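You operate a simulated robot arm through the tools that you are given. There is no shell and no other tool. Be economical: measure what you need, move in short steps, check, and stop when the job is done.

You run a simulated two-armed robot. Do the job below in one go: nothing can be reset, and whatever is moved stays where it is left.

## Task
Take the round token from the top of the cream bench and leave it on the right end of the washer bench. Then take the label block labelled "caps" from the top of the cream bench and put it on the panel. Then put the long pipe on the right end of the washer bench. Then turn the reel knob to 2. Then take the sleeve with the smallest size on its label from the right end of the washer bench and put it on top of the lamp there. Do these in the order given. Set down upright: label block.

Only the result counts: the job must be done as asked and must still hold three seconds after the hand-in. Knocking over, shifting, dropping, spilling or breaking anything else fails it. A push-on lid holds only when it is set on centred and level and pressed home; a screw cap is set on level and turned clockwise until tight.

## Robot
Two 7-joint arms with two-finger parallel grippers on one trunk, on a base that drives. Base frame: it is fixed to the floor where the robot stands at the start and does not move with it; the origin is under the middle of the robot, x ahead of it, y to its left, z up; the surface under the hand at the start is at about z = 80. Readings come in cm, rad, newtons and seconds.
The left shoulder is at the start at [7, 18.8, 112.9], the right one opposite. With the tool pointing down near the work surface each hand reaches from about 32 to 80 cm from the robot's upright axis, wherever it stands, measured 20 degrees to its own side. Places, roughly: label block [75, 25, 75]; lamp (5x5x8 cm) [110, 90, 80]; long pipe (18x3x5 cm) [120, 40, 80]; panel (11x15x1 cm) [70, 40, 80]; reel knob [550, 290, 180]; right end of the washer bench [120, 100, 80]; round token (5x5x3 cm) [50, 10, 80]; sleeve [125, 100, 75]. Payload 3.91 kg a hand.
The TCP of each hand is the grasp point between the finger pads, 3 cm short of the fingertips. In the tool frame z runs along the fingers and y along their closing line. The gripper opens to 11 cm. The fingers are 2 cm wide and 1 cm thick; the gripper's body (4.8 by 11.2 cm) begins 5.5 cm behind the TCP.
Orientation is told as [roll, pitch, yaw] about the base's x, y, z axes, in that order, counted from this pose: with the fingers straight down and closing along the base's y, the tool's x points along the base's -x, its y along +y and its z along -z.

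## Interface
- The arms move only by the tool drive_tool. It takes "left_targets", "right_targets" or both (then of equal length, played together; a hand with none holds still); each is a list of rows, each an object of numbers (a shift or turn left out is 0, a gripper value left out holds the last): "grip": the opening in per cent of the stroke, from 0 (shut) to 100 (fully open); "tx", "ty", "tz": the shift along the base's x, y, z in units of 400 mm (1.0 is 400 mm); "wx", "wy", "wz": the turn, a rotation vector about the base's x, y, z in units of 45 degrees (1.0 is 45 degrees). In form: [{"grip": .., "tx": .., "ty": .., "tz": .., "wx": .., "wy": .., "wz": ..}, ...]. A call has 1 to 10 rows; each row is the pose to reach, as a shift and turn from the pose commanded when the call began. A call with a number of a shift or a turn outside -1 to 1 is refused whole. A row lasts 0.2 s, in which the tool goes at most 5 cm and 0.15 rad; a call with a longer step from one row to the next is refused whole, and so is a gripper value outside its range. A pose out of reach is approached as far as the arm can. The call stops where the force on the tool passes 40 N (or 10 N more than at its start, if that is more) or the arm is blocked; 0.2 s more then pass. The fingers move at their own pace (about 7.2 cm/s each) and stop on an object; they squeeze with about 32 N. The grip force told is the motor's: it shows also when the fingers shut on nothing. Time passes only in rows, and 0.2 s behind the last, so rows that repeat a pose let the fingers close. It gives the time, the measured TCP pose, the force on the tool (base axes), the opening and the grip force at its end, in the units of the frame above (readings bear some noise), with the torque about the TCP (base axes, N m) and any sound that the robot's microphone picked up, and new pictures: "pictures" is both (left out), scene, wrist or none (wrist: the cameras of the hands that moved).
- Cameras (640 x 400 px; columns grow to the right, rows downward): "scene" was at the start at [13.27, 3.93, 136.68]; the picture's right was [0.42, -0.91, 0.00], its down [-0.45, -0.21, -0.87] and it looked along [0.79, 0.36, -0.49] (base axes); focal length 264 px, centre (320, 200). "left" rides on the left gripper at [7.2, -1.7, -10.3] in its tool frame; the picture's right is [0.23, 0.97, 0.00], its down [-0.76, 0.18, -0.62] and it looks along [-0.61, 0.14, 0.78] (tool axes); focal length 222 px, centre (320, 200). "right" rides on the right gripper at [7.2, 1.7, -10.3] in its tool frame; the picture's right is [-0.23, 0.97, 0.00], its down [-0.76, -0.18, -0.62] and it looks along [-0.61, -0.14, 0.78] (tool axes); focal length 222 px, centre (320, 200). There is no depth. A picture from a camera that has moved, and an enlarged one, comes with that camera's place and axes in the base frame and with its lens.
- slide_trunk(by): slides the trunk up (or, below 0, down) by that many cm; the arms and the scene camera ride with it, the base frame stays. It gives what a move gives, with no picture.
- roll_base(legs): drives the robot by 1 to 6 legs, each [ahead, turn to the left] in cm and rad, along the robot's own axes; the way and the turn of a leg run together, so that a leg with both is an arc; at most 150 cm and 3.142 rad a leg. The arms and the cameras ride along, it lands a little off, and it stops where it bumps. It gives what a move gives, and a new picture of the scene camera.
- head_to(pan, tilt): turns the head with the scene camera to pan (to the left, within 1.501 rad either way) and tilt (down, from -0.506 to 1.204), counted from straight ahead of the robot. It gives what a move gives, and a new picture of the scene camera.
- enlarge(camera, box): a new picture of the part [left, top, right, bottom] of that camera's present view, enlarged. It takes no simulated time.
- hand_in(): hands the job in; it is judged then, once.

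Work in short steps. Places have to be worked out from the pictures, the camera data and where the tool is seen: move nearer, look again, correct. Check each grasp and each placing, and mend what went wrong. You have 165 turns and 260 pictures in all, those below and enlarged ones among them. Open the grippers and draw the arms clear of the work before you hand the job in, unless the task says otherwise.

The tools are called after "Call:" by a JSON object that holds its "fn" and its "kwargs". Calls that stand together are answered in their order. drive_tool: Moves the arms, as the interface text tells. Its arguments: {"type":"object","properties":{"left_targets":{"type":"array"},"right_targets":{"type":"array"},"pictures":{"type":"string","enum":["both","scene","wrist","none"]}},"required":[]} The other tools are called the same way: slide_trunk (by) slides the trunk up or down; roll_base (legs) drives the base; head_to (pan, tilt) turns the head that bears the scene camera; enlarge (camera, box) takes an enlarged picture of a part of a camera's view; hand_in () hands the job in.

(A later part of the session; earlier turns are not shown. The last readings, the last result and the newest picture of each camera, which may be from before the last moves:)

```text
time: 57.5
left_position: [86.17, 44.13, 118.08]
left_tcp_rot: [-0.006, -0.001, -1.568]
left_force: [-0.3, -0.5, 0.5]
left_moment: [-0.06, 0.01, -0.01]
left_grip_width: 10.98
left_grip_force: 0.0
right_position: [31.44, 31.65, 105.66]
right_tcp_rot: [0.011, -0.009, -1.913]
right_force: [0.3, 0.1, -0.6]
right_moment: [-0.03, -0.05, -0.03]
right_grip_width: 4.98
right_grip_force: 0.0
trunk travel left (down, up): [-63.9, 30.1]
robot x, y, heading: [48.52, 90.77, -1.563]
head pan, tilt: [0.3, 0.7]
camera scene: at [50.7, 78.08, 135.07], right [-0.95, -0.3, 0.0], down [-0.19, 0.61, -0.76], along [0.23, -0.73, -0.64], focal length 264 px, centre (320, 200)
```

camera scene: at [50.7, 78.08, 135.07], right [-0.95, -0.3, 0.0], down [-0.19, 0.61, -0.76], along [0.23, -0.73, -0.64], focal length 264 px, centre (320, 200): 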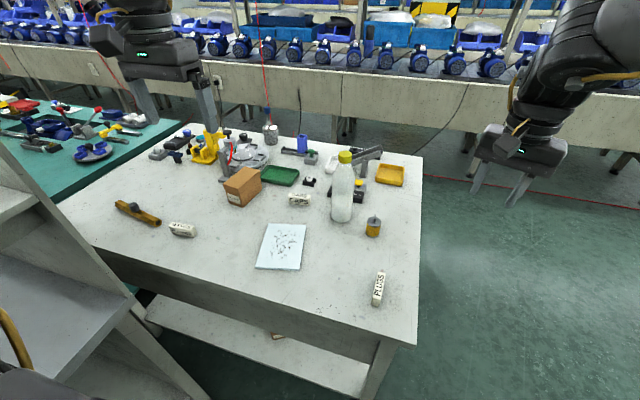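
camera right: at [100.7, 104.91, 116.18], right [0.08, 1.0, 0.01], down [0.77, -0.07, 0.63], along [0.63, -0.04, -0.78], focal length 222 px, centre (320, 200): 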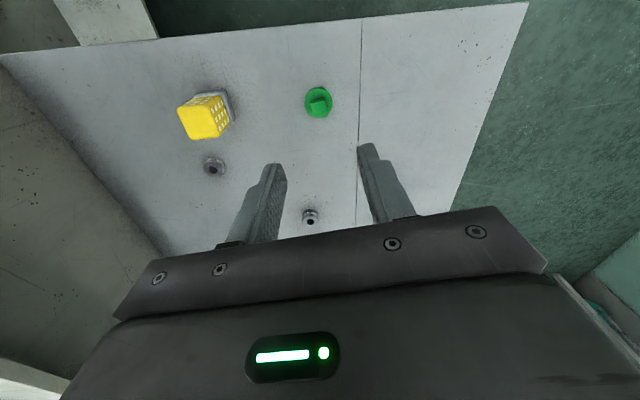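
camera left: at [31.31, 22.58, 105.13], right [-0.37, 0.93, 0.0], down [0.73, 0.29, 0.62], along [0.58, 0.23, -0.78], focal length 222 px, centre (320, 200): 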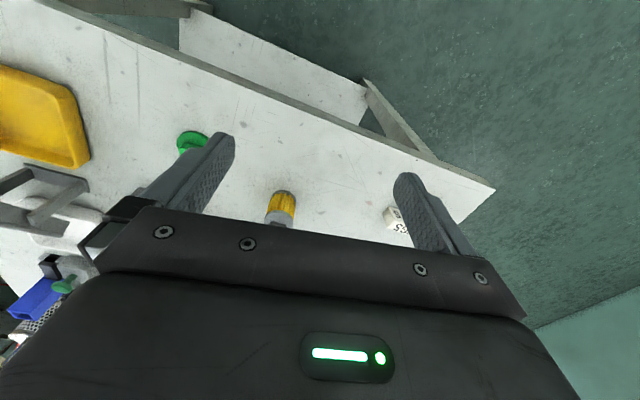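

Good view. Enlarge the blocks, panel and pipe.

Call:
{"fn": "enlarge", "kwargs": {"camera": "scene", "box": [240, 150, 400, 280]}}

Call:
{"fn": "enlarge", "kwargs": {"camera": "scene", "box": [90, 150, 250, 250]}}

```text
3.08 times, centred on (320, 215) of scene
camera zoom: at [50.7, 78.08, 135.07], right [-0.95, -0.3, 0.0], down [-0.19, 0.61, -0.76], along [0.23, -0.73, -0.64], focal length 812 px, centre (320, 154)
```

zoom: 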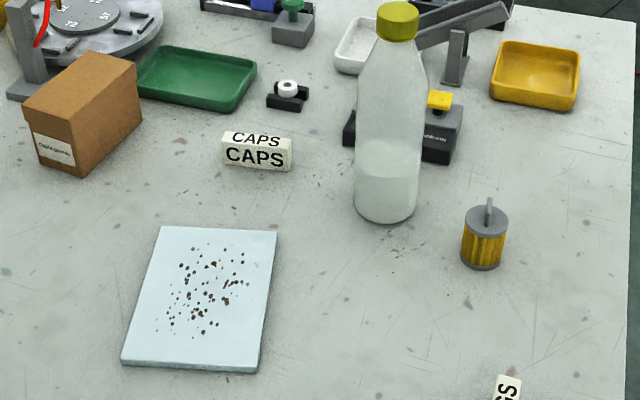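

```text
4.00 times, centred on (170, 200) of scene
camera zoom: at [50.7, 78.08, 135.07], right [-0.95, -0.3, 0.0], down [-0.19, 0.61, -0.76], along [0.23, -0.73, -0.64], focal length 1056 px, centre (920, 200)
```

zoom: 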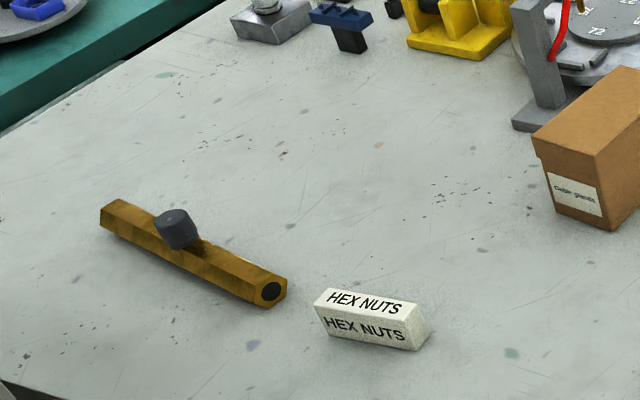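

CAPS block is upright at about (76.3,18), long side nearly along x. I'll move the left hand above it, gripping across its ends.

Call:
{"fn": "drive_tool", "kwargs": {"left_targets": [{"tx": -0.08, "ty": -0.07, "tz": -0.04}, {"tx": -0.16, "ty": -0.13, "tz": -0.09}, {"tx": -0.243, "ty": -0.2, "tz": -0.14, "wz": 0.153}, {"tx": -0.243, "ty": -0.31, "tz": -0.18, "wz": 0.153}, {"tx": -0.243, "ty": -0.42, "tz": -0.22, "wz": 0.153}, {"tx": -0.243, "ty": -0.53, "tz": -0.26, "wz": 0.153}, {"tx": -0.243, "ty": -0.63, "tz": -0.32, "wz": 0.153}, {"tx": -0.243, "ty": -0.6475, "tz": -0.43, "wz": 0.153}, {"tx": -0.243, "ty": -0.6475, "tz": -0.5, "wz": 0.153}, {"tx": -0.243, "ty": -0.6475, "tz": -0.5, "wz": 0.153}], "pictures": "wrist"}}

```text
time: 59.7
left_position: [82.5, 31.58, 97.84]
left_tcp_rot: [-0.006, -0.004, -1.448]
left_force: [0.2, 0.0, -0.7]
left_moment: [0.01, 0.02, 0.01]
left_grip_width: 11.02
left_grip_force: 0.0
left hand out of reach, approached as far as the arm can: row 1, 2, 3, 4, 5, 6, 7, 8, 9, 10
right_position: [31.39, 31.74, 105.79]
right_tcp_rot: [0.01, -0.01, -1.913]
right_force: [0.3, -0.1, 0.1]
right_moment: [-0.01, -0.02, 0.0]
right_grip_width: 4.92
right_grip_force: 0.0
trunk travel left (down, up): [-63.9, 30.1]
robot x, y, heading: [47.8, 90.88, -1.567]
head pan, tilt: [0.3, 0.7]
camera left: at [79.89, 38.57, 108.11], right [0.94, 0.34, -0.01], down [0.27, -0.73, 0.62], along [0.21, -0.59, -0.78], focal length 222 px, centre (320, 200)
```

left: 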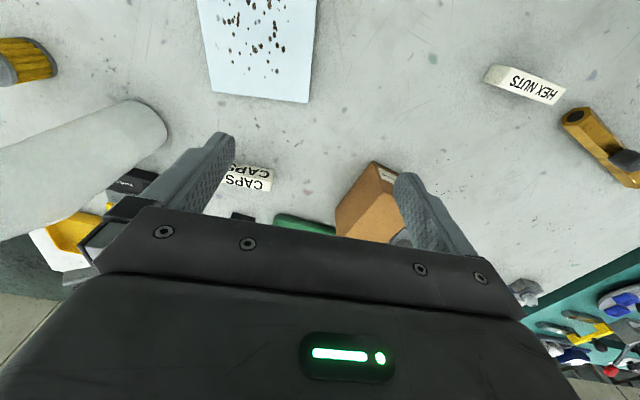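

The arm got stuck partway (local limit). I try stepping from here toward -x first, then -y.

Call:
{"fn": "drive_tool", "kwargs": {"left_targets": [{"tx": -0.06, "tz": -0.01}, {"tx": -0.12, "ty": -0.03, "tz": -0.02}, {"tx": -0.16, "ty": -0.1, "tz": -0.04}, {"tx": -0.16, "ty": -0.2, "tz": -0.05}, {"tx": -0.16, "ty": -0.3, "tz": -0.06}, {"tx": -0.16, "ty": -0.335, "tz": -0.07}], "pictures": "wrist"}}

```text
time: 61.1
left_position: [81.86, 31.98, 96.53]
left_tcp_rot: [-0.006, -0.001, -1.449]
left_force: [0.0, 0.0, 0.5]
left_moment: [0.0, -0.02, -0.01]
left_grip_width: 11.0
left_grip_force: 0.1
left hand out of reach, approached as far as the arm can: row 1, 2, 3, 4, 5, 6
right_position: [31.48, 31.74, 105.6]
right_tcp_rot: [0.008, -0.008, -1.91]
right_force: [-0.2, 0.8, 0.3]
right_moment: [0.01, 0.0, -0.03]
right_grip_width: 4.96
right_grip_force: 0.1
trunk travel left (down, up): [-63.9, 30.1]
robot x, y, heading: [47.98, 91.27, -1.558]
head pan, tilt: [0.3, 0.7]
camera left: at [79.27, 38.85, 106.79], right [0.94, 0.34, -0.01], down [0.27, -0.73, 0.62], along [0.21, -0.59, -0.78], focal length 222 px, centre (320, 200)
```

left: 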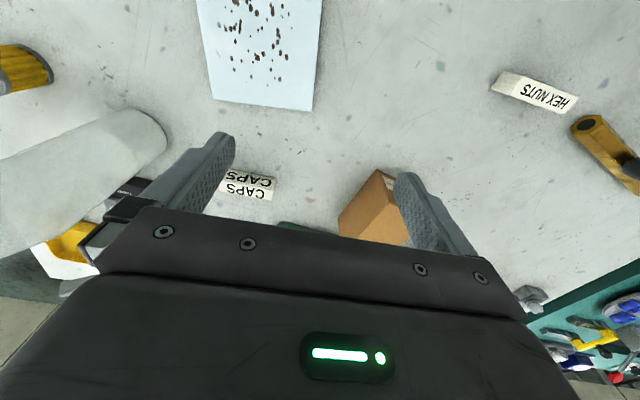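

I test whether the wrist turn is the limiting joint: turn the hand back while moving inward, with a picture of the arm.

Call:
{"fn": "drive_tool", "kwargs": {"left_targets": [{"wz": -0.15}, {"wz": -0.3}, {"wz": -0.45}, {"wz": -0.45, "tx": -0.06}, {"wz": -0.45, "tx": -0.12, "ty": -0.03}], "pictures": "none"}}

Call:
{"fn": "head_to", "kwargs": {"pan": 0.7, "tilt": 0.4}}

```text
time: 62.3
left_position: [79.02, 33.76, 96.8]
left_tcp_rot: [-0.005, -0.004, -1.803]
left_force: [0.5, 0.4, 0.4]
left_moment: [0.04, 0.04, 0.0]
left_grip_width: 11.01
left_grip_force: 0.1
left hand out of reach, approached as far as the arm can: row 4, 5
right_position: [31.38, 31.8, 105.79]
right_tcp_rot: [0.01, -0.008, -1.911]
right_force: [-0.2, 0.7, 0.4]
right_moment: [0.0, 0.01, 0.01]
right_grip_width: 4.95
right_grip_force: 0.0
trunk travel left (down, up): [-63.9, 30.1]
robot x, y, heading: [48.37, 91.08, -1.565]
head pan, tilt: [0.3, 0.7]
```

```text
time: 63.2
left_position: [78.98, 33.57, 96.81]
left_tcp_rot: [-0.007, 0.0, -1.802]
left_force: [0.3, 0.1, 0.5]
left_moment: [-0.02, -0.01, -0.01]
left_grip_width: 11.01
left_grip_force: 0.0
right_position: [31.52, 31.66, 105.67]
right_tcp_rot: [0.011, -0.009, -1.911]
right_force: [-1.4, 0.3, 0.8]
right_moment: [-0.04, 0.05, -0.02]
right_grip_width: 4.95
right_grip_force: 0.1
trunk travel left (down, up): [-63.9, 30.1]
robot x, y, heading: [48.32, 91.08, -1.565]
head pan, tilt: [0.7, 0.4]
camera scene: at [54.14, 79.12, 137.75], right [-0.76, -0.65, 0.0], down [-0.25, 0.3, -0.92], along [0.6, -0.7, -0.39], focal length 264 px, centre (320, 200)
```

scene: 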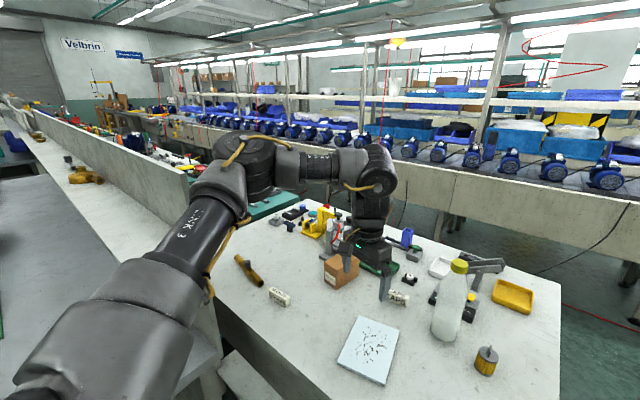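

The elbow-out posture limits inward motion. I raise/retract the left hand, then turn the base right so CAPS sits further to the left arm's side.

Call:
{"fn": "drive_tool", "kwargs": {"left_targets": [{"tz": 0.1}, {"tz": 0.2, "ty": 0.04}, {"tz": 0.28, "ty": 0.12}, {"tz": 0.36, "ty": 0.2}, {"tz": 0.42, "ty": 0.28}, {"tz": 0.44, "ty": 0.34}], "pictures": "none"}}

Call:
{"fn": "roll_base", "kwargs": {"legs": [[0, -0.4]]}}

Call:
{"fn": "head_to", "kwargs": {"pan": 0.7, "tilt": 0.7}}

```text
time: 64.6
left_position: [78.87, 47.2, 114.48]
left_tcp_rot: [-0.005, 0.0, -1.801]
left_force: [0.4, 0.2, -1.1]
left_moment: [-0.03, 0.0, 0.03]
left_grip_width: 11.0
left_grip_force: 0.1
left hand out of reach, approached as far as the arm can: row 1, 2
right_position: [31.56, 31.67, 105.81]
right_tcp_rot: [0.01, -0.01, -1.91]
right_force: [0.2, -0.3, 0.3]
right_moment: [-0.03, 0.0, -0.04]
right_grip_width: 4.96
right_grip_force: 0.0
trunk travel left (down, up): [-63.9, 30.1]
robot x, y, heading: [47.9, 91.03, -1.563]
head pan, tilt: [0.7, 0.4]
```

```text
time: 66.2
left_position: [59.39, 38.46, 114.42]
left_tcp_rot: [-0.005, -0.001, -2.201]
left_force: [-0.3, 1.1, 0.0]
left_moment: [0.0, 0.0, 0.03]
left_grip_width: 11.0
left_grip_force: 0.2
right_position: [9.61, 42.78, 105.68]
right_tcp_rot: [0.011, -0.008, -2.312]
right_force: [-0.5, -0.7, -0.4]
right_moment: [-0.03, 0.0, -0.03]
right_grip_width: 4.96
right_grip_force: 0.1
trunk travel left (down, up): [-63.9, 30.1]
robot x, y, heading: [48.1, 91.04, -1.962]
head pan, tilt: [0.7, 0.4]
camera scene: at [48.99, 77.72, 137.76], right [-0.95, -0.3, 0.0], down [-0.12, 0.37, -0.92], along [0.28, -0.88, -0.39], focal length 264 px, centre (320, 200)
```

scene: 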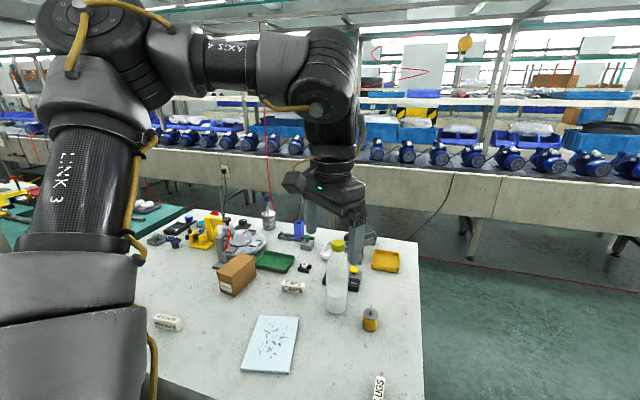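

```text
time: 67.0
left_position: [59.48, 38.43, 114.47]
left_tcp_rot: [-0.005, 0.001, -2.201]
left_force: [-0.6, -0.6, 0.5]
left_moment: [-0.01, 0.0, 0.01]
left_grip_width: 10.99
left_grip_force: 0.0
right_position: [9.76, 42.81, 105.67]
right_tcp_rot: [0.012, -0.01, -2.311]
right_force: [-0.4, -1.1, 0.1]
right_moment: [-0.02, -0.01, -0.01]
right_grip_width: 4.93
right_grip_force: 0.0
trunk travel left (down, up): [-63.9, 30.1]
robot x, y, heading: [47.96, 91.03, -1.963]
head pan, tilt: [0.7, 0.7]
camera scene: at [48.75, 78.46, 135.08], right [-0.95, -0.3, 0.0], down [-0.19, 0.61, -0.77], along [0.23, -0.73, -0.64], focal length 264 px, centre (320, 200)
```

scene: 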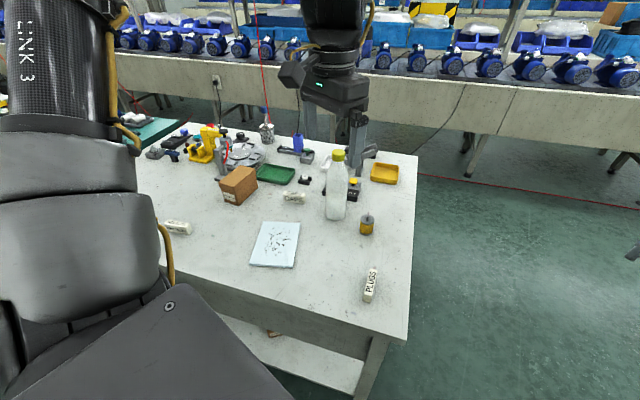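

Reposition: left hand goes to above CAPS along x first, then out and down, turning to align with its length.

Call:
{"fn": "drive_tool", "kwargs": {"left_targets": [{"tx": 0.11, "wz": 0.18}, {"tx": 0.22, "ty": -0.04, "wz": 0.36}, {"tx": 0.32, "ty": -0.1, "tz": -0.02, "wz": 0.54}, {"tx": 0.42, "ty": -0.15, "tz": -0.05, "wz": 0.72}, {"tx": 0.42, "ty": -0.26, "tz": -0.09, "wz": 0.9}, {"tx": 0.42, "ty": -0.36, "tz": -0.14, "wz": 0.955}, {"tx": 0.42, "ty": -0.44, "tz": -0.21, "wz": 0.955}, {"tx": 0.42, "ty": -0.51, "tz": -0.3, "wz": 0.955}, {"tx": 0.42, "ty": -0.51, "tz": -0.4, "wz": 0.955}, {"tx": 0.42, "ty": -0.51, "tz": -0.4, "wz": 0.955}], "pictures": "wrist"}}

```text
time: 69.2
left_position: [76.16, 18.01, 98.36]
left_tcp_rot: [-0.004, -0.002, -1.451]
left_force: [-0.3, 0.2, 0.0]
left_moment: [-0.04, 0.0, -0.02]
left_grip_width: 11.0
left_grip_force: 0.0
right_position: [9.59, 42.93, 105.72]
right_tcp_rot: [0.009, -0.009, -2.309]
right_force: [-0.3, -0.2, 0.5]
right_moment: [-0.04, 0.0, -0.02]
right_grip_width: 4.97
right_grip_force: 0.0
trunk travel left (down, up): [-63.9, 30.1]
robot x, y, heading: [48.42, 91.19, -1.963]
head pan, tilt: [0.7, 0.7]
camera left: at [73.6, 24.99, 108.66], right [0.94, 0.34, 0.0], down [0.27, -0.73, 0.62], along [0.21, -0.59, -0.78], focal length 222 px, centre (320, 200)
```

left: 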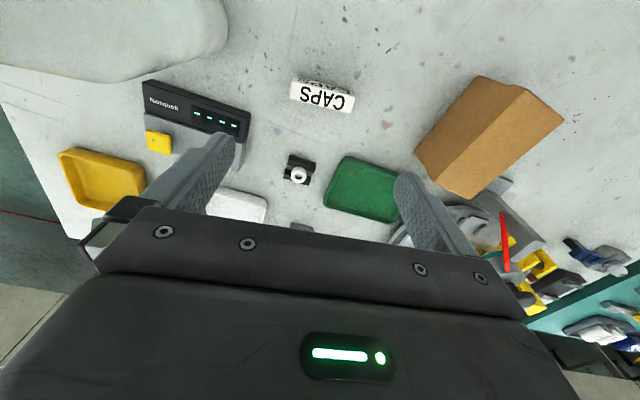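

Right above the area. Enlarge the CAPS block for precise alignment.

Call:
{"fn": "enlarge", "kwargs": {"camera": "left", "box": [270, 60, 380, 130]}}

```text
5.71 times, centred on (325, 95) of left
camera zoom: at [73.6, 24.99, 108.66], right [0.94, 0.34, 0.0], down [0.27, -0.73, 0.62], along [0.21, -0.59, -0.78], focal length 1269 px, centre (291, 800)
```

zoom: 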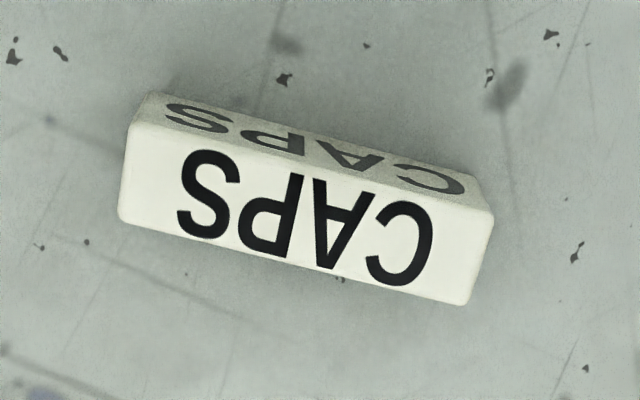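

Block centre (75.95,18.8), length 7.15 cm along ~6.5°. Descend around its ends.

Call:
{"fn": "drive_tool", "kwargs": {"left_targets": [{"tx": -0.005, "ty": 0.02, "tz": -0.1}, {"tx": -0.005, "ty": 0.02, "tz": -0.2}, {"tx": -0.005, "ty": 0.02, "tz": -0.3}, {"tx": -0.005, "ty": 0.02, "tz": -0.35}, {"tx": -0.005, "ty": 0.02, "tz": -0.365}, {"tx": -0.005, "ty": 0.02, "tz": -0.365}], "pictures": "wrist"}}

```text
time: 70.6
left_position: [75.86, 18.88, 83.71]
left_tcp_rot: [-0.005, -0.002, -1.452]
left_force: [-0.4, -0.6, -0.7]
left_moment: [0.03, 0.0, -0.04]
left_grip_width: 11.0
left_grip_force: 0.0
right_position: [9.71, 42.77, 105.68]
right_tcp_rot: [0.012, -0.009, -2.311]
right_force: [0.7, -0.2, -0.2]
right_moment: [-0.01, -0.03, -0.03]
right_grip_width: 4.95
right_grip_force: 0.0
trunk travel left (down, up): [-63.9, 30.1]
robot x, y, heading: [48.04, 90.93, -1.959]
head pan, tilt: [0.7, 0.7]
camera left: at [73.39, 25.81, 94.04], right [0.94, 0.34, -0.01], down [0.27, -0.73, 0.62], along [0.21, -0.59, -0.78], focal length 222 px, centre (320, 200)
```

left: 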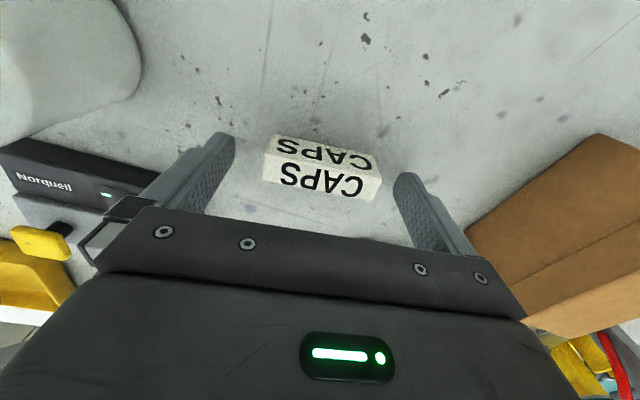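

Aligned between the fingers. Lower 3 mm and close.

Call:
{"fn": "drive_tool", "kwargs": {"left_targets": [{"tz": -0.008}, {"tz": -0.008, "grip": 0}, {"tz": -0.008, "grip": 0}, {"tz": -0.008, "grip": 0}, {"tz": -0.008, "grip": 0}], "pictures": "wrist"}}

```text
time: 71.8
left_position: [76.01, 18.83, 83.39]
left_tcp_rot: [-0.004, 0.0, -1.452]
left_force: [-0.7, -0.8, -0.1]
left_moment: [-0.02, -0.04, 0.02]
left_grip_width: 6.9
left_grip_force: 31.9
right_position: [9.53, 42.79, 105.79]
right_tcp_rot: [0.011, -0.008, -2.31]
right_force: [-0.2, -0.3, 0.3]
right_moment: [0.0, -0.02, 0.01]
right_grip_width: 4.95
right_grip_force: 0.0
trunk travel left (down, up): [-63.9, 30.1]
robot x, y, heading: [47.82, 91.05, -1.961]
head pan, tilt: [0.7, 0.7]
camera left: at [73.39, 25.85, 93.75], right [0.94, 0.34, -0.01], down [0.27, -0.73, 0.62], along [0.21, -0.59, -0.78], focal length 222 px, centre (320, 200)
```

left: 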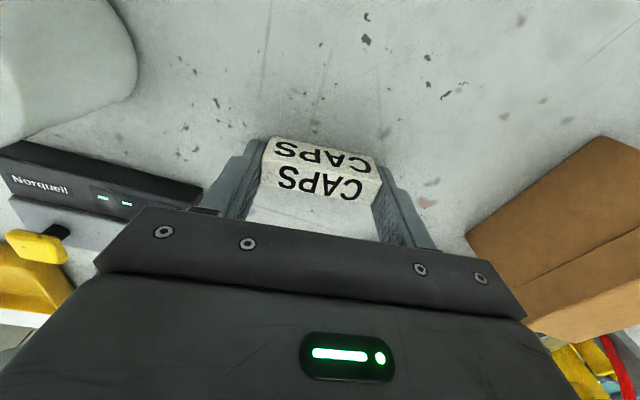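

Gripped (6.9 cm). Panel centre computed at about (74,37), rotated ~13.5°. Lift and carry over it.

Call:
{"fn": "drive_tool", "kwargs": {"left_targets": [{"tz": 0.08}, {"tz": 0.18}, {"tz": 0.28}, {"tx": -0.01, "ty": 0.12, "tz": 0.28}, {"tx": -0.03, "ty": 0.24, "tz": 0.28, "wz": 0.08}, {"tx": -0.05, "ty": 0.36, "tz": 0.28, "wz": 0.16}, {"tx": -0.05, "ty": 0.45, "tz": 0.28, "wz": 0.16}, {"tx": -0.05, "ty": 0.45, "tz": 0.2, "wz": 0.16}, {"tx": -0.05, "ty": 0.45, "tz": 0.15, "wz": 0.16}, {"tx": -0.05, "ty": 0.45, "tz": 0.15, "wz": 0.16}]}}

```text
time: 74.0
left_position: [75.4, 35.44, 89.2]
left_tcp_rot: [-0.007, 0.0, -1.327]
left_force: [0.0, -0.5, -0.5]
left_moment: [-0.02, 0.02, -0.01]
left_grip_width: 6.9
left_grip_force: 32.4
left hand out of reach, approached as far as the arm can: row 7, 8, 9, 10
right_position: [9.64, 42.84, 105.72]
right_tcp_rot: [0.012, -0.009, -2.311]
right_force: [-0.9, -0.4, 0.0]
right_moment: [0.0, -0.02, 0.02]
right_grip_width: 4.95
right_grip_force: 0.1
trunk travel left (down, up): [-63.9, 30.1]
robot x, y, heading: [47.8, 90.96, -1.964]
head pan, tilt: [0.7, 0.7]
camera scene: at [48.64, 78.55, 135.09], right [-0.95, -0.3, 0.0], down [-0.19, 0.61, -0.77], along [0.23, -0.73, -0.64], focal length 264 px, centre (320, 200)
camera left: at [72.04, 41.98, 99.66], right [0.89, 0.45, -0.01], down [0.36, -0.7, 0.62], along [0.28, -0.56, -0.78], focal length 222 px, centre (320, 200)
```

scene: 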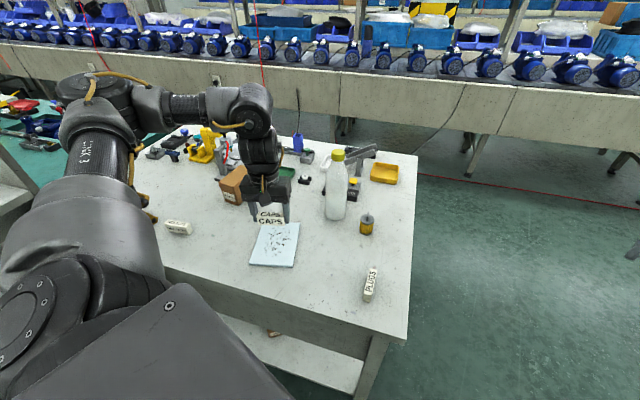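
left: 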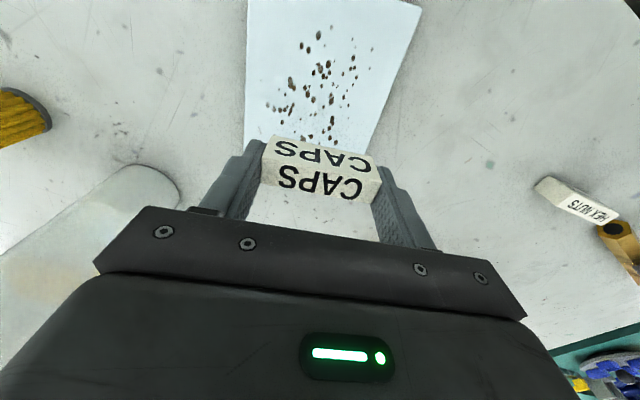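

The block is over the panel, ~1 cm off centre. I try a small correction, then lower toward the panel.

Call:
{"fn": "drive_tool", "kwargs": {"left_targets": [{"tx": -0.015, "ty": 0.01, "tz": -0.03}, {"tx": -0.03, "ty": 0.02, "tz": -0.06}, {"tx": -0.03, "ty": 0.02, "tz": -0.085}, {"tx": -0.03, "ty": 0.02, "tz": -0.1}, {"tx": -0.03, "ty": 0.02, "tz": -0.1}]}}

```text
time: 75.2
left_position: [75.09, 35.37, 85.16]
left_tcp_rot: [-0.007, -0.001, -1.329]
left_force: [-0.6, -0.2, -0.4]
left_moment: [-0.02, 0.0, -0.03]
left_grip_width: 6.89
left_grip_force: 31.2
left hand out of reach, approached as far as the arm can: row 1, 2, 3, 4, 5
right_position: [9.77, 42.77, 105.75]
right_tcp_rot: [0.011, -0.009, -2.31]
right_force: [0.5, -0.7, -0.1]
right_moment: [0.0, -0.01, 0.04]
right_grip_width: 4.95
right_grip_force: 0.1
trunk travel left (down, up): [-63.9, 30.1]
robot x, y, heading: [48.06, 91.12, -1.963]
head pan, tilt: [0.7, 0.7]
camera scene: at [48.75, 78.47, 135.07], right [-0.95, -0.3, 0.0], down [-0.19, 0.61, -0.76], along [0.23, -0.73, -0.64], focal length 264 px, centre (320, 200)
camera left: at [71.84, 41.95, 95.59], right [0.89, 0.45, -0.01], down [0.36, -0.7, 0.62], along [0.28, -0.56, -0.78], focal length 222 px, centre (320, 200)
```

scene: 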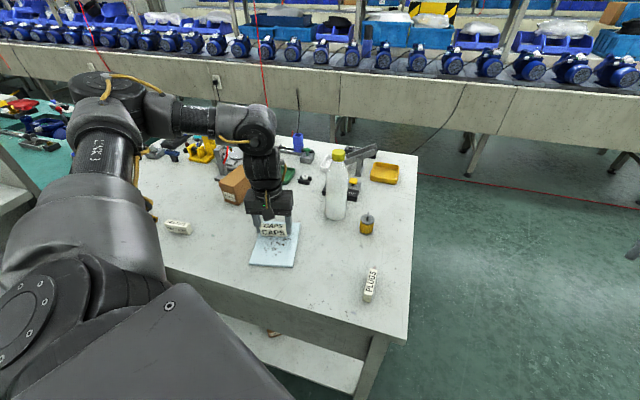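
left: 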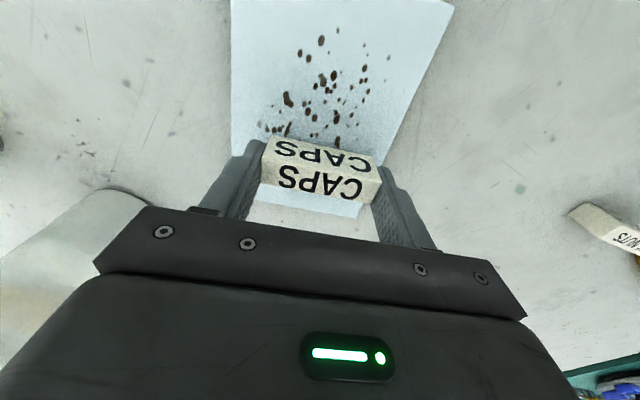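

Block is well within the panel. Lower gently to contact.

Call:
{"fn": "drive_tool", "kwargs": {"left_targets": [{"tz": -0.01}, {"tz": -0.016}, {"tz": -0.022}, {"tz": -0.027}], "pictures": "none"}}

```text
time: 76.2
left_position: [75.28, 35.29, 84.37]
left_tcp_rot: [-0.006, -0.007, -1.325]
left_force: [5.1, -4.8, 26.6]
left_moment: [0.0, -0.34, -0.05]
left_grip_width: 6.91
left_grip_force: 31.9
right_position: [9.64, 42.91, 105.78]
right_tcp_rot: [0.014, -0.011, -2.31]
right_force: [-0.2, -0.6, 0.0]
right_moment: [0.05, 0.0, 0.0]
right_grip_width: 4.93
right_grip_force: 0.0
trunk travel left (down, up): [-63.9, 30.1]
robot x, y, heading: [47.91, 90.9, -1.966]
head pan, tilt: [0.7, 0.7]
```

Contact at 26 N. Relieve slightly, open to 90%, and lift.

Call:
{"fn": "drive_tool", "kwargs": {"left_targets": [{"tz": 0.006}, {"tz": 0.006, "grip": 88}, {"tz": 0.006, "grip": 88}, {"tz": 0.006, "grip": 88}, {"tz": 0.1}, {"tz": 0.22}, {"tz": 0.34}, {"tz": 0.44}]}}

```text
time: 78.0
left_position: [74.86, 35.82, 101.92]
left_tcp_rot: [-0.003, -0.002, -1.325]
left_force: [-1.0, 0.7, -0.1]
left_moment: [-0.01, 0.02, 0.03]
left_grip_width: 9.67
left_grip_force: 0.1
left hand out of reach, approached as far as the arm can: row 6, 7
right_position: [9.66, 43.1, 105.72]
right_tcp_rot: [0.015, -0.01, -2.312]
right_force: [-0.5, 0.6, 0.0]
right_moment: [-0.05, -0.02, -0.02]
right_grip_width: 4.96
right_grip_force: 0.1
trunk travel left (down, up): [-63.9, 30.1]
robot x, y, heading: [48.18, 90.94, -1.965]
head pan, tilt: [0.7, 0.7]
camera scene: at [48.57, 78.87, 135.11], right [-0.95, -0.3, 0.0], down [-0.19, 0.61, -0.77], along [0.23, -0.73, -0.64], focal length 264 px, centre (320, 200)
camera left: at [71.5, 42.29, 112.27], right [0.89, 0.46, 0.0], down [0.36, -0.69, 0.62], along [0.28, -0.56, -0.78], focal length 222 px, centre (320, 200)
```

scene: 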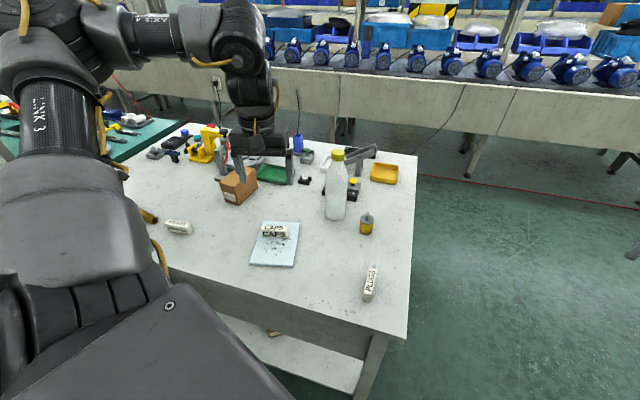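
left: 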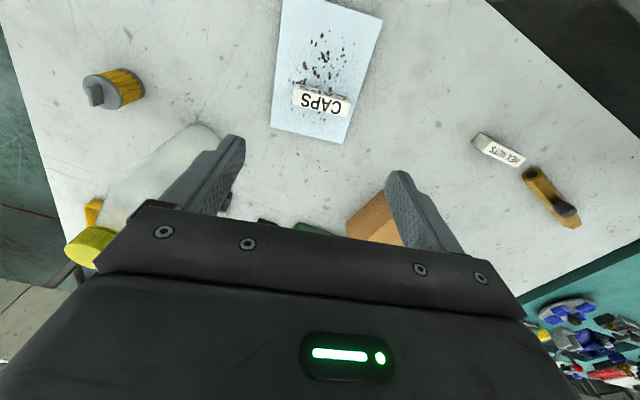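

CAPS sits upright on the panel. Next the pipe (centre ≈(120.5,39), long axis −9.6°): the right arm will reach it from beside the cream bench. First I tuck the left hand up and turn the base clockwise away from the partition.

Call:
{"fn": "drive_tool", "kwargs": {"left_targets": [{"tz": 0.1}, {"tz": 0.2, "tx": 0.04}, {"tz": 0.26, "tx": 0.06}], "pictures": "none"}}

Call:
{"fn": "roll_base", "kwargs": {"legs": [[0, -1.18], [28, 0], [0, -3.13]]}}

```text
time: 78.8
left_position: [77.62, 35.25, 112.14]
left_tcp_rot: [-0.006, 0.0, -1.327]
left_force: [-0.2, 0.2, 0.0]
left_moment: [0.01, 0.0, 0.02]
left_grip_width: 9.65
left_grip_force: 0.0
right_position: [9.63, 42.76, 105.68]
right_tcp_rot: [0.009, -0.008, -2.31]
right_force: [0.3, 0.4, 0.1]
right_moment: [0.02, 0.0, 0.03]
right_grip_width: 4.98
right_grip_force: 0.0
trunk travel left (down, up): [-63.9, 30.1]
robot x, y, heading: [48.04, 91.25, -1.961]
head pan, tilt: [0.7, 0.7]
```

```text
time: 90.9
left_position: [57.64, 141.16, 112.14]
left_tcp_rot: [-0.005, 0.0, 0.681]
left_force: [0.2, -1.0, 0.2]
left_moment: [-0.04, -0.01, -0.01]
left_grip_width: 9.66
left_grip_force: 0.1
right_position: [79.5, 76.51, 105.66]
right_tcp_rot: [0.012, -0.008, -0.303]
right_force: [-1.0, 0.2, 1.1]
right_moment: [-0.01, -0.04, 0.02]
right_grip_width: 4.96
right_grip_force: 0.1
trunk travel left (down, up): [-63.9, 30.1]
robot x, y, heading: [19.36, 90.78, 0.049]
head pan, tilt: [0.7, 0.7]
camera scene: at [30.86, 96.94, 135.07], right [0.68, -0.74, 0.0], down [-0.47, -0.44, -0.76], along [0.56, 0.52, -0.64], focal length 264 px, centre (320, 200)
```

scene: 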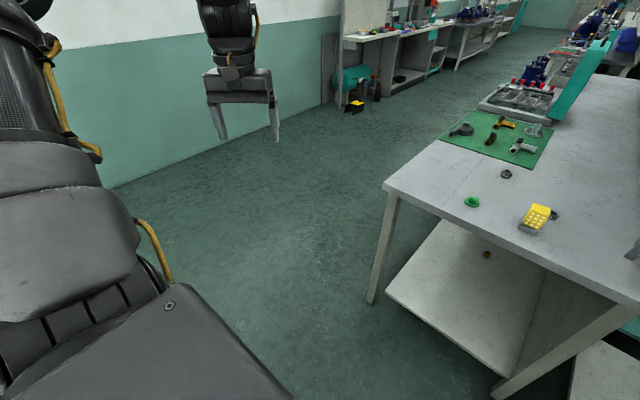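

Move the right hand to a position on its right side (so it stays on the cream bench side of the partition), and look there.

Call:
{"fn": "drive_tool", "kwargs": {"right_targets": [{"tx": -0.07, "ty": -0.09}, {"tx": -0.14, "ty": -0.18}, {"tx": -0.21, "ty": -0.27}, {"tx": -0.28, "ty": -0.36}, {"tx": -0.34, "ty": -0.46}, {"tx": -0.4, "ty": -0.56}, {"tx": -0.44, "ty": -0.66}, {"tx": -0.45, "ty": -0.74}, {"tx": -0.45, "ty": -0.74}], "pictures": "none"}}

Call:
{"fn": "head_to", "kwargs": {"pan": -0.5, "tilt": 0.5}}

```text
time: 92.9
left_position: [57.68, 141.16, 112.18]
left_tcp_rot: [-0.006, -0.001, 0.679]
left_force: [0.9, 0.1, -0.1]
left_moment: [0.0, 0.02, -0.02]
left_grip_width: 9.68
left_grip_force: 0.0
right_position: [56.81, 57.38, 103.5]
right_tcp_rot: [0.008, -0.012, -0.305]
right_force: [-0.1, -0.8, -0.6]
right_moment: [0.04, 0.01, 0.0]
right_grip_width: 4.95
right_grip_force: 0.0
right hand out of reach, approached as far as the arm can: row 2, 3, 4, 5, 6, 7, 8, 9
trunk travel left (down, up): [-63.9, 30.1]
robot x, y, heading: [19.57, 90.79, 0.045]
head pan, tilt: [0.7, 0.7]
```

```text
time: 94.3
left_position: [57.63, 141.13, 112.22]
left_tcp_rot: [-0.005, 0.0, 0.68]
left_force: [-0.3, 0.4, 0.2]
left_moment: [0.0, -0.03, 0.0]
left_grip_width: 9.7
left_grip_force: 0.0
right_position: [56.74, 57.49, 103.43]
right_tcp_rot: [0.009, -0.01, -0.305]
right_force: [0.2, -0.7, -0.4]
right_moment: [0.0, 0.01, 0.0]
right_grip_width: 4.99
right_grip_force: 0.0
trunk travel left (down, up): [-63.9, 30.1]
robot x, y, heading: [19.8, 90.59, 0.047]
head pan, tilt: [-0.499, 0.499]
camera scene: at [32.77, 87.18, 136.84], right [-0.44, -0.9, 0.0], down [-0.43, 0.21, -0.88], along [0.79, -0.39, -0.48], focal length 264 px, centre (320, 200)
```

scene: 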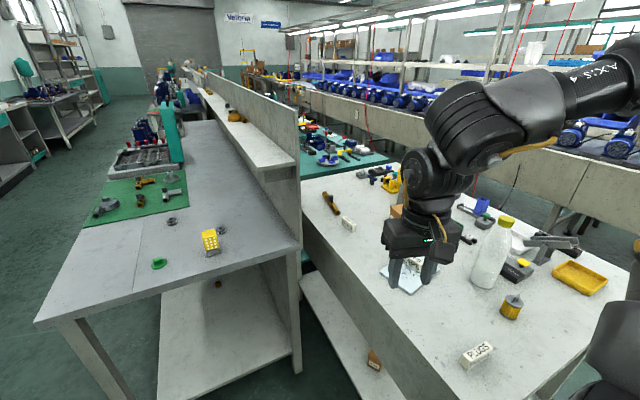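

Partition end confirmed at about (103,59), top z≈124. I try to move the right hand further right with slightly more extension.

Call:
{"fn": "drive_tool", "kwargs": {"right_targets": [{"tx": 0.07, "ty": -0.06, "tz": 0.03}, {"tx": 0.14, "ty": -0.13, "tz": 0.05}, {"tx": 0.2, "ty": -0.22, "tz": 0.06}, {"tx": 0.22, "ty": -0.31, "tz": 0.06}, {"tx": 0.22, "ty": -0.38, "tz": 0.06}, {"tx": 0.22, "ty": -0.38, "tz": 0.06}], "pictures": "none"}}

```text
time: 95.7
left_position: [57.58, 141.29, 112.13]
left_tcp_rot: [-0.008, -0.001, 0.681]
left_force: [-0.5, 0.7, -0.1]
left_moment: [0.01, -0.04, -0.03]
left_grip_width: 9.68
left_grip_force: 0.0
right_position: [56.99, 56.84, 102.41]
right_tcp_rot: [0.009, -0.013, -0.306]
right_force: [0.1, 0.9, 0.8]
right_moment: [-0.03, -0.04, 0.02]
right_grip_width: 4.97
right_grip_force: 0.1
right hand out of reach, approached as far as the arm can: row 1, 2, 3, 4, 5, 6
trunk travel left (down, up): [-63.9, 30.1]
robot x, y, heading: [19.76, 90.82, 0.039]
head pan, tilt: [-0.499, 0.499]
```

Stuck again; test whether turning the wrist back frees it.

Call:
{"fn": "drive_tool", "kwargs": {"right_targets": [{"wz": 0.19}, {"wz": 0.38}, {"wz": 0.5, "tx": 0.04, "ty": -0.03}, {"wz": 0.5, "tx": 0.1, "ty": -0.1}, {"wz": 0.5, "tx": 0.16, "ty": -0.18}, {"wz": 0.5, "tx": 0.2, "ty": -0.28}, {"wz": 0.5, "tx": 0.2, "ty": -0.28}], "pictures": "none"}}

```text
time: 97.3
left_position: [57.76, 141.07, 112.15]
left_tcp_rot: [-0.005, 0.0, 0.682]
left_force: [0.1, 0.8, -0.5]
left_moment: [-0.03, 0.01, 0.0]
left_grip_width: 9.68
left_grip_force: 0.1
right_position: [55.61, 65.77, 103.57]
right_tcp_rot: [0.009, -0.009, 0.085]
right_force: [0.1, 1.0, -0.2]
right_moment: [-0.01, 0.01, -0.01]
right_grip_width: 4.98
right_grip_force: 0.0
right hand out of reach, approached as far as the arm can: row 1, 2, 3, 4, 5, 6, 7
trunk travel left (down, up): [-63.9, 30.1]
robot x, y, heading: [19.68, 90.84, 0.045]
head pan, tilt: [-0.499, 0.499]
```

Negative turn favours outward reach. Turn the wrist that way and move outward.

Call:
{"fn": "drive_tool", "kwargs": {"right_targets": [{"wz": -0.19}, {"wz": -0.38}, {"wz": -0.57}, {"wz": -0.76}, {"wz": -0.94, "ty": -0.05}, {"wz": -1.0, "tx": 0.05, "ty": -0.14}, {"wz": -1.0, "tx": 0.12, "ty": -0.23}, {"wz": -1.0, "tx": 0.18, "ty": -0.33}, {"wz": -1.0, "tx": 0.22, "ty": -0.44}, {"wz": -1.0, "tx": 0.24, "ty": -0.5}], "pictures": "scene"}}

```text
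time: 99.5
left_position: [57.63, 141.31, 111.96]
left_tcp_rot: [-0.006, 0.001, 0.682]
left_force: [-0.6, 0.0, 0.6]
left_moment: [-0.07, -0.03, -0.04]
left_grip_width: 9.69
left_grip_force: 0.0
right_position: [63.29, 50.64, 102.62]
right_tcp_rot: [0.008, -0.014, -0.699]
right_force: [0.1, -0.1, 0.6]
right_moment: [-0.02, 0.0, 0.02]
right_grip_width: 4.95
right_grip_force: 0.0
right hand out of reach, approached as far as the arm can: row 9, 10
trunk travel left (down, up): [-63.9, 30.1]
robot x, y, heading: [19.1, 90.88, 0.039]
head pan, tilt: [-0.499, 0.499]
camera scene: at [32.67, 87.48, 136.86], right [-0.44, -0.9, 0.0], down [-0.43, 0.21, -0.88], along [0.79, -0.39, -0.48], focal length 264 px, centre (320, 200)
```

scene: 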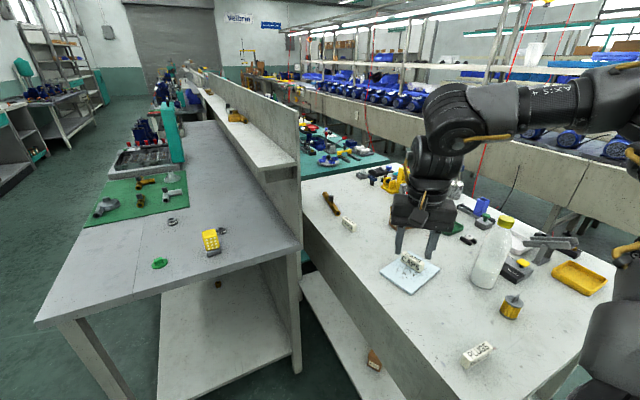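

Good posture, hand at local (43,−42). Turn slightly and drive forward beside the cream bench.

Call:
{"fn": "roll_base", "kwargs": {"legs": [[0, -0.1], [42, 0]]}}

```text
time: 102.7
left_position: [104.74, 134.47, 112.23]
left_tcp_rot: [-0.006, 0.0, 0.579]
left_force: [0.4, 0.0, -0.1]
left_moment: [-0.02, -0.02, 0.01]
left_grip_width: 9.69
left_grip_force: 0.1
right_position: [101.0, 43.62, 102.59]
right_tcp_rot: [0.01, -0.01, -0.801]
right_force: [0.6, -0.3, -0.7]
right_moment: [-0.01, 0.02, 0.02]
right_grip_width: 4.97
right_grip_force: 0.1
trunk travel left (down, up): [-63.9, 30.1]
robot x, y, heading: [61.53, 88.41, -0.059]
head pan, tilt: [-0.499, 0.499]
camera scene: at [74.36, 83.41, 136.85], right [-0.53, -0.85, 0.0], down [-0.41, 0.25, -0.88], along [0.74, -0.47, -0.48], focal length 264 px, centre (320, 200)
```

scene: 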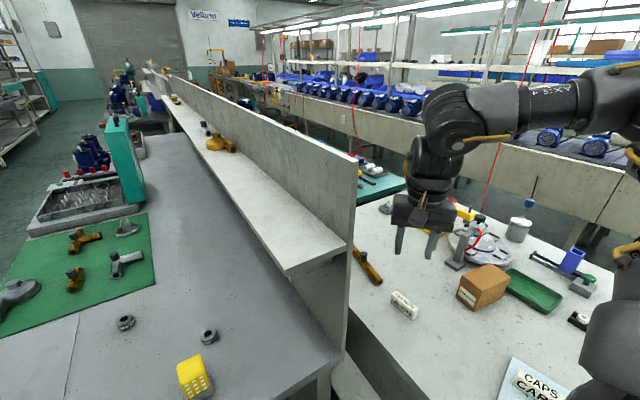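

Clear of the partition. Extend the hand over the pipe and gradually turn toward yaw −0.17.

Call:
{"fn": "drive_tool", "kwargs": {"right_targets": [{"tx": 0.1, "ty": -0.02, "grip": 60}, {"tx": 0.2, "ty": -0.04, "wz": 0.1}, {"tx": 0.3, "ty": -0.06, "wz": 0.25}, {"tx": 0.38, "ty": -0.08, "wz": 0.42}, {"tx": 0.44, "ty": -0.1, "wz": 0.6}, {"tx": 0.47, "ty": -0.1, "wz": 0.78}, {"tx": 0.48, "ty": -0.1, "wz": 0.806}, {"tx": 0.48, "ty": -0.1, "wz": 0.806}], "pictures": "both"}}

```text
time: 103.6
left_position: [104.86, 134.38, 112.17]
left_tcp_rot: [-0.005, -0.002, 0.578]
left_force: [-0.5, -0.2, -0.1]
left_moment: [0.04, -0.02, 0.0]
left_grip_width: 9.7
left_grip_force: 0.1
right_position: [108.53, 52.15, 100.17]
right_tcp_rot: [0.007, -0.018, -0.567]
right_force: [-0.1, -0.5, 0.2]
right_moment: [0.0, 0.0, 0.01]
right_grip_width: 6.6
right_grip_force: 0.1
right hand out of reach, approached as far as the arm can: row 1, 2, 3, 4
trunk travel left (down, up): [-63.9, 30.1]
robot x, y, heading: [61.67, 88.28, -0.06]
head pan, tilt: [-0.499, 0.499]
stopped in row 4 (right hand): the force on the tool passed its limit at 94 N (the readings are from after the stop); the commanded pose is now the measured one
camera scene: at [74.38, 83.24, 136.83], right [-0.53, -0.85, 0.0], down [-0.41, 0.26, -0.88], along [0.74, -0.47, -0.48], focal length 264 px, centre (320, 200)
camera right: at [103.06, 57.5, 110.48], right [0.71, 0.7, 0.01], down [0.54, -0.56, 0.64], along [0.45, -0.45, -0.77], focal length 222 px, centre (320, 200)
```

scene: 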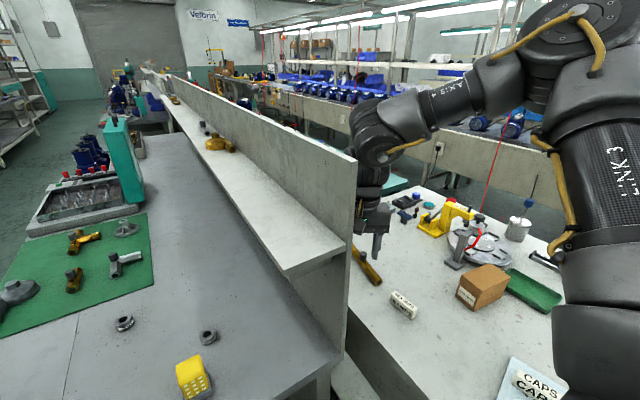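
right: 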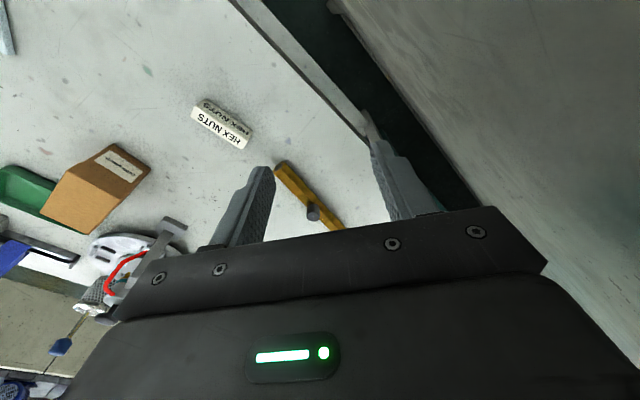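

The best-effort motion swung into the partition. Back away in −y and turn the wrist back.

Call:
{"fn": "drive_tool", "kwargs": {"right_targets": [{"ty": -0.06, "tx": -0.02, "wz": -0.08}, {"ty": -0.14, "tx": -0.05, "wz": -0.2}, {"ty": -0.22, "tx": -0.08, "wz": -0.3}, {"ty": -0.26, "tx": -0.1, "wz": -0.3}, {"ty": -0.26, "tx": -0.1, "wz": -0.3}], "pictures": "none"}}

```text
time: 104.8
left_position: [104.77, 134.65, 112.11]
left_tcp_rot: [-0.003, 0.001, 0.579]
left_force: [0.1, 0.5, -0.5]
left_moment: [-0.01, 0.01, 0.0]
left_grip_width: 9.69
left_grip_force: 0.0
right_position: [103.86, 43.81, 99.96]
right_tcp_rot: [0.004, -0.024, -0.803]
right_force: [-0.1, 0.4, -0.2]
right_moment: [0.02, -0.02, -0.01]
right_grip_width: 6.59
right_grip_force: 0.1
right hand out of reach, approached as far as the arm can: row 1, 2, 3, 4, 5
trunk travel left (down, up): [-63.9, 30.1]
robot x, y, heading: [61.89, 88.52, -0.058]
head pan, tilt: [-0.499, 0.499]
```

Test radial extension with lowering, keeping the yaw.

Call:
{"fn": "drive_tool", "kwargs": {"right_targets": [{"tx": 0.04, "ty": -0.03, "tz": -0.03}, {"tx": 0.08, "ty": -0.06, "tz": -0.06}, {"tx": 0.12, "ty": -0.09, "tz": -0.08}], "pictures": "none"}}

```text
time: 105.6
left_position: [104.71, 134.55, 112.11]
left_tcp_rot: [-0.006, 0.0, 0.579]
left_force: [-0.1, 0.2, 0.1]
left_moment: [0.02, 0.02, -0.02]
left_grip_width: 9.7
left_grip_force: 0.1
right_position: [106.61, 44.27, 96.69]
right_tcp_rot: [0.006, -0.025, -0.802]
right_force: [0.6, 0.4, 0.2]
right_moment: [0.0, 0.01, -0.03]
right_grip_width: 6.61
right_grip_force: 0.0
right hand out of reach, approached as far as the arm can: row 1, 2, 3
trunk travel left (down, up): [-63.9, 30.1]
robot x, y, heading: [61.56, 88.67, -0.059]
head pan, tilt: [-0.499, 0.499]
```

Reach seems limited when the hand is high relative to the shoulder. I raise the trunk 15 cm, then extend again while lowering.

Call:
{"fn": "slide_trunk", "kwargs": {"by": 15}}

Call:
{"fn": "drive_tool", "kwargs": {"right_targets": [{"tz": -0.1, "ty": -0.02}, {"tz": -0.2, "ty": -0.05}, {"tz": -0.28, "tx": 0.05, "ty": -0.08}, {"tz": -0.3, "tx": 0.12, "ty": -0.11}], "pictures": "scene"}}

```text
time: 107.3
left_position: [104.89, 134.46, 127.31]
left_tcp_rot: [-0.005, -0.001, 0.578]
left_force: [0.1, -0.2, 0.1]
left_moment: [-0.04, -0.01, -0.01]
left_grip_width: 9.69
left_grip_force: 0.1
right_position: [106.47, 44.23, 111.71]
right_tcp_rot: [0.006, -0.021, -0.803]
right_force: [0.0, -0.4, -0.5]
right_moment: [0.04, -0.03, 0.02]
right_grip_width: 6.62
right_grip_force: 0.0
trunk travel left (down, up): [-78.9, 15.1]
robot x, y, heading: [61.63, 88.26, -0.059]
head pan, tilt: [-0.499, 0.499]
```

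```text
time: 108.3
left_position: [104.87, 134.58, 127.15]
left_tcp_rot: [-0.005, 0.001, 0.579]
left_force: [0.3, 0.1, -0.1]
left_moment: [-0.02, 0.02, 0.0]
left_grip_width: 9.67
left_grip_force: 0.0
right_position: [109.66, 44.69, 99.86]
right_tcp_rot: [0.003, -0.026, -0.807]
right_force: [0.4, -0.9, -0.1]
right_moment: [-0.02, 0.04, 0.01]
right_grip_width: 6.58
right_grip_force: 0.1
right hand out of reach, approached as far as the arm can: row 2, 3, 4
trunk travel left (down, up): [-78.9, 15.1]
robot x, y, heading: [61.9, 88.48, -0.058]
head pan, tilt: [-0.499, 0.499]
camera scene: at [74.51, 83.49, 151.83], right [-0.53, -0.85, 0.0], down [-0.41, 0.25, -0.88], along [0.74, -0.47, -0.48], focal length 264 px, centre (320, 200)
```

scene: 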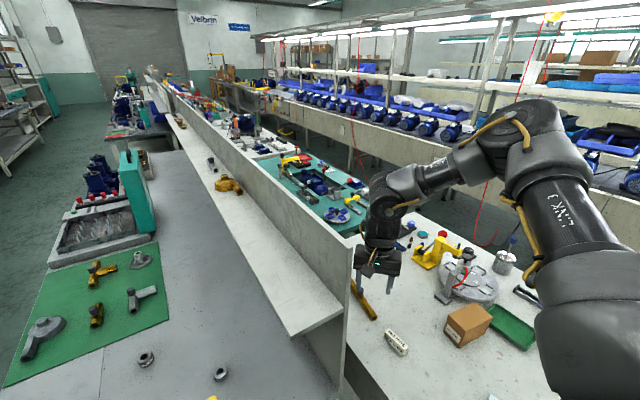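

The pattern suggests the wrist joint is at its positive turn limit; a grasp turned by −π is equivalent. I turn the hand the other way in steps.

Call:
{"fn": "drive_tool", "kwargs": {"right_targets": [{"tz": 0.05, "wz": -0.18}, {"tz": 0.1, "wz": -0.36}, {"tz": 0.1, "ty": -0.05, "wz": -0.54}, {"tz": 0.1, "ty": -0.1, "wz": -0.72}, {"tz": 0.1, "ty": -0.12, "wz": -0.9}, {"tz": 0.1, "ty": -0.12, "wz": -1.0}], "pictures": "none"}}

Call:
{"fn": "drive_tool", "kwargs": {"right_targets": [{"wz": -0.18}, {"wz": -0.36}, {"wz": -0.54}, {"wz": -0.72}, {"wz": -0.9}, {"wz": -1.0}], "pictures": "none"}}

```text
time: 109.7
left_position: [104.78, 134.51, 126.98]
left_tcp_rot: [-0.006, -0.002, 0.579]
left_force: [0.0, -0.1, 0.3]
left_moment: [0.0, 0.0, -0.03]
left_grip_width: 9.71
left_grip_force: 0.1
right_position: [109.47, 39.53, 103.82]
right_tcp_rot: [0.006, -0.022, -1.59]
right_force: [0.4, 0.4, -0.6]
right_moment: [0.02, -0.01, 0.03]
right_grip_width: 6.58
right_grip_force: 0.1
trunk travel left (down, up): [-78.9, 15.1]
robot x, y, heading: [61.61, 88.28, -0.059]
head pan, tilt: [-0.499, 0.499]
```

```text
time: 111.1
left_position: [104.67, 134.5, 127.11]
left_tcp_rot: [-0.005, 0.0, 0.58]
left_force: [-0.3, 0.0, 0.3]
left_moment: [-0.04, 0.01, 0.05]
left_grip_width: 9.68
left_grip_force: 0.1
right_position: [109.43, 39.62, 103.96]
right_tcp_rot: [0.006, -0.022, -2.375]
right_force: [-0.6, 0.3, -0.2]
right_moment: [-0.01, 0.0, 0.0]
right_grip_width: 6.59
right_grip_force: 0.0
trunk travel left (down, up): [-78.9, 15.1]
robot x, y, heading: [61.89, 88.42, -0.059]
head pan, tilt: [-0.499, 0.499]
```

Confirmed: no limits that way. Continue turning and move over the pipe's middle.

Call:
{"fn": "drive_tool", "kwargs": {"right_targets": [{"tx": 0.05, "wz": -0.18}, {"tx": 0.1, "wz": -0.36}, {"tx": 0.15, "wz": -0.54}, {"tx": 0.2, "wz": -0.72}, {"tx": 0.25, "wz": -0.9}, {"tx": 0.27, "wz": -1.0}, {"tx": 0.27, "wz": -1.0}], "pictures": "wrist"}}

```text
time: 112.7
left_position: [104.6, 134.57, 127.13]
left_tcp_rot: [-0.005, -0.001, 0.58]
left_force: [0.5, -0.2, 0.7]
left_moment: [-0.02, 0.02, -0.03]
left_grip_width: 9.67
left_grip_force: 0.1
right_position: [120.23, 39.64, 103.91]
right_tcp_rot: [0.005, -0.022, 3.122]
right_force: [0.7, -0.3, 0.3]
right_moment: [-0.02, 0.05, 0.04]
right_grip_width: 6.58
right_grip_force: 0.0
trunk travel left (down, up): [-78.9, 15.1]
robot x, y, heading: [61.63, 88.23, -0.056]
head pan, tilt: [-0.499, 0.499]
camera right: at [127.69, 37.84, 114.2], right [-0.24, -0.97, 0.01], down [-0.74, 0.19, 0.64], along [-0.62, 0.15, -0.77], focal length 222 px, centre (320, 200)
```

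right: 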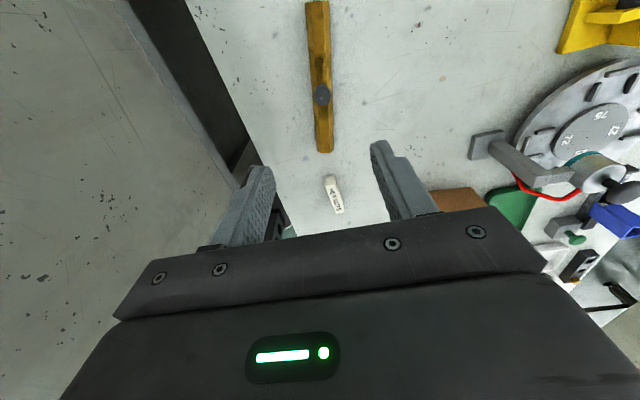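

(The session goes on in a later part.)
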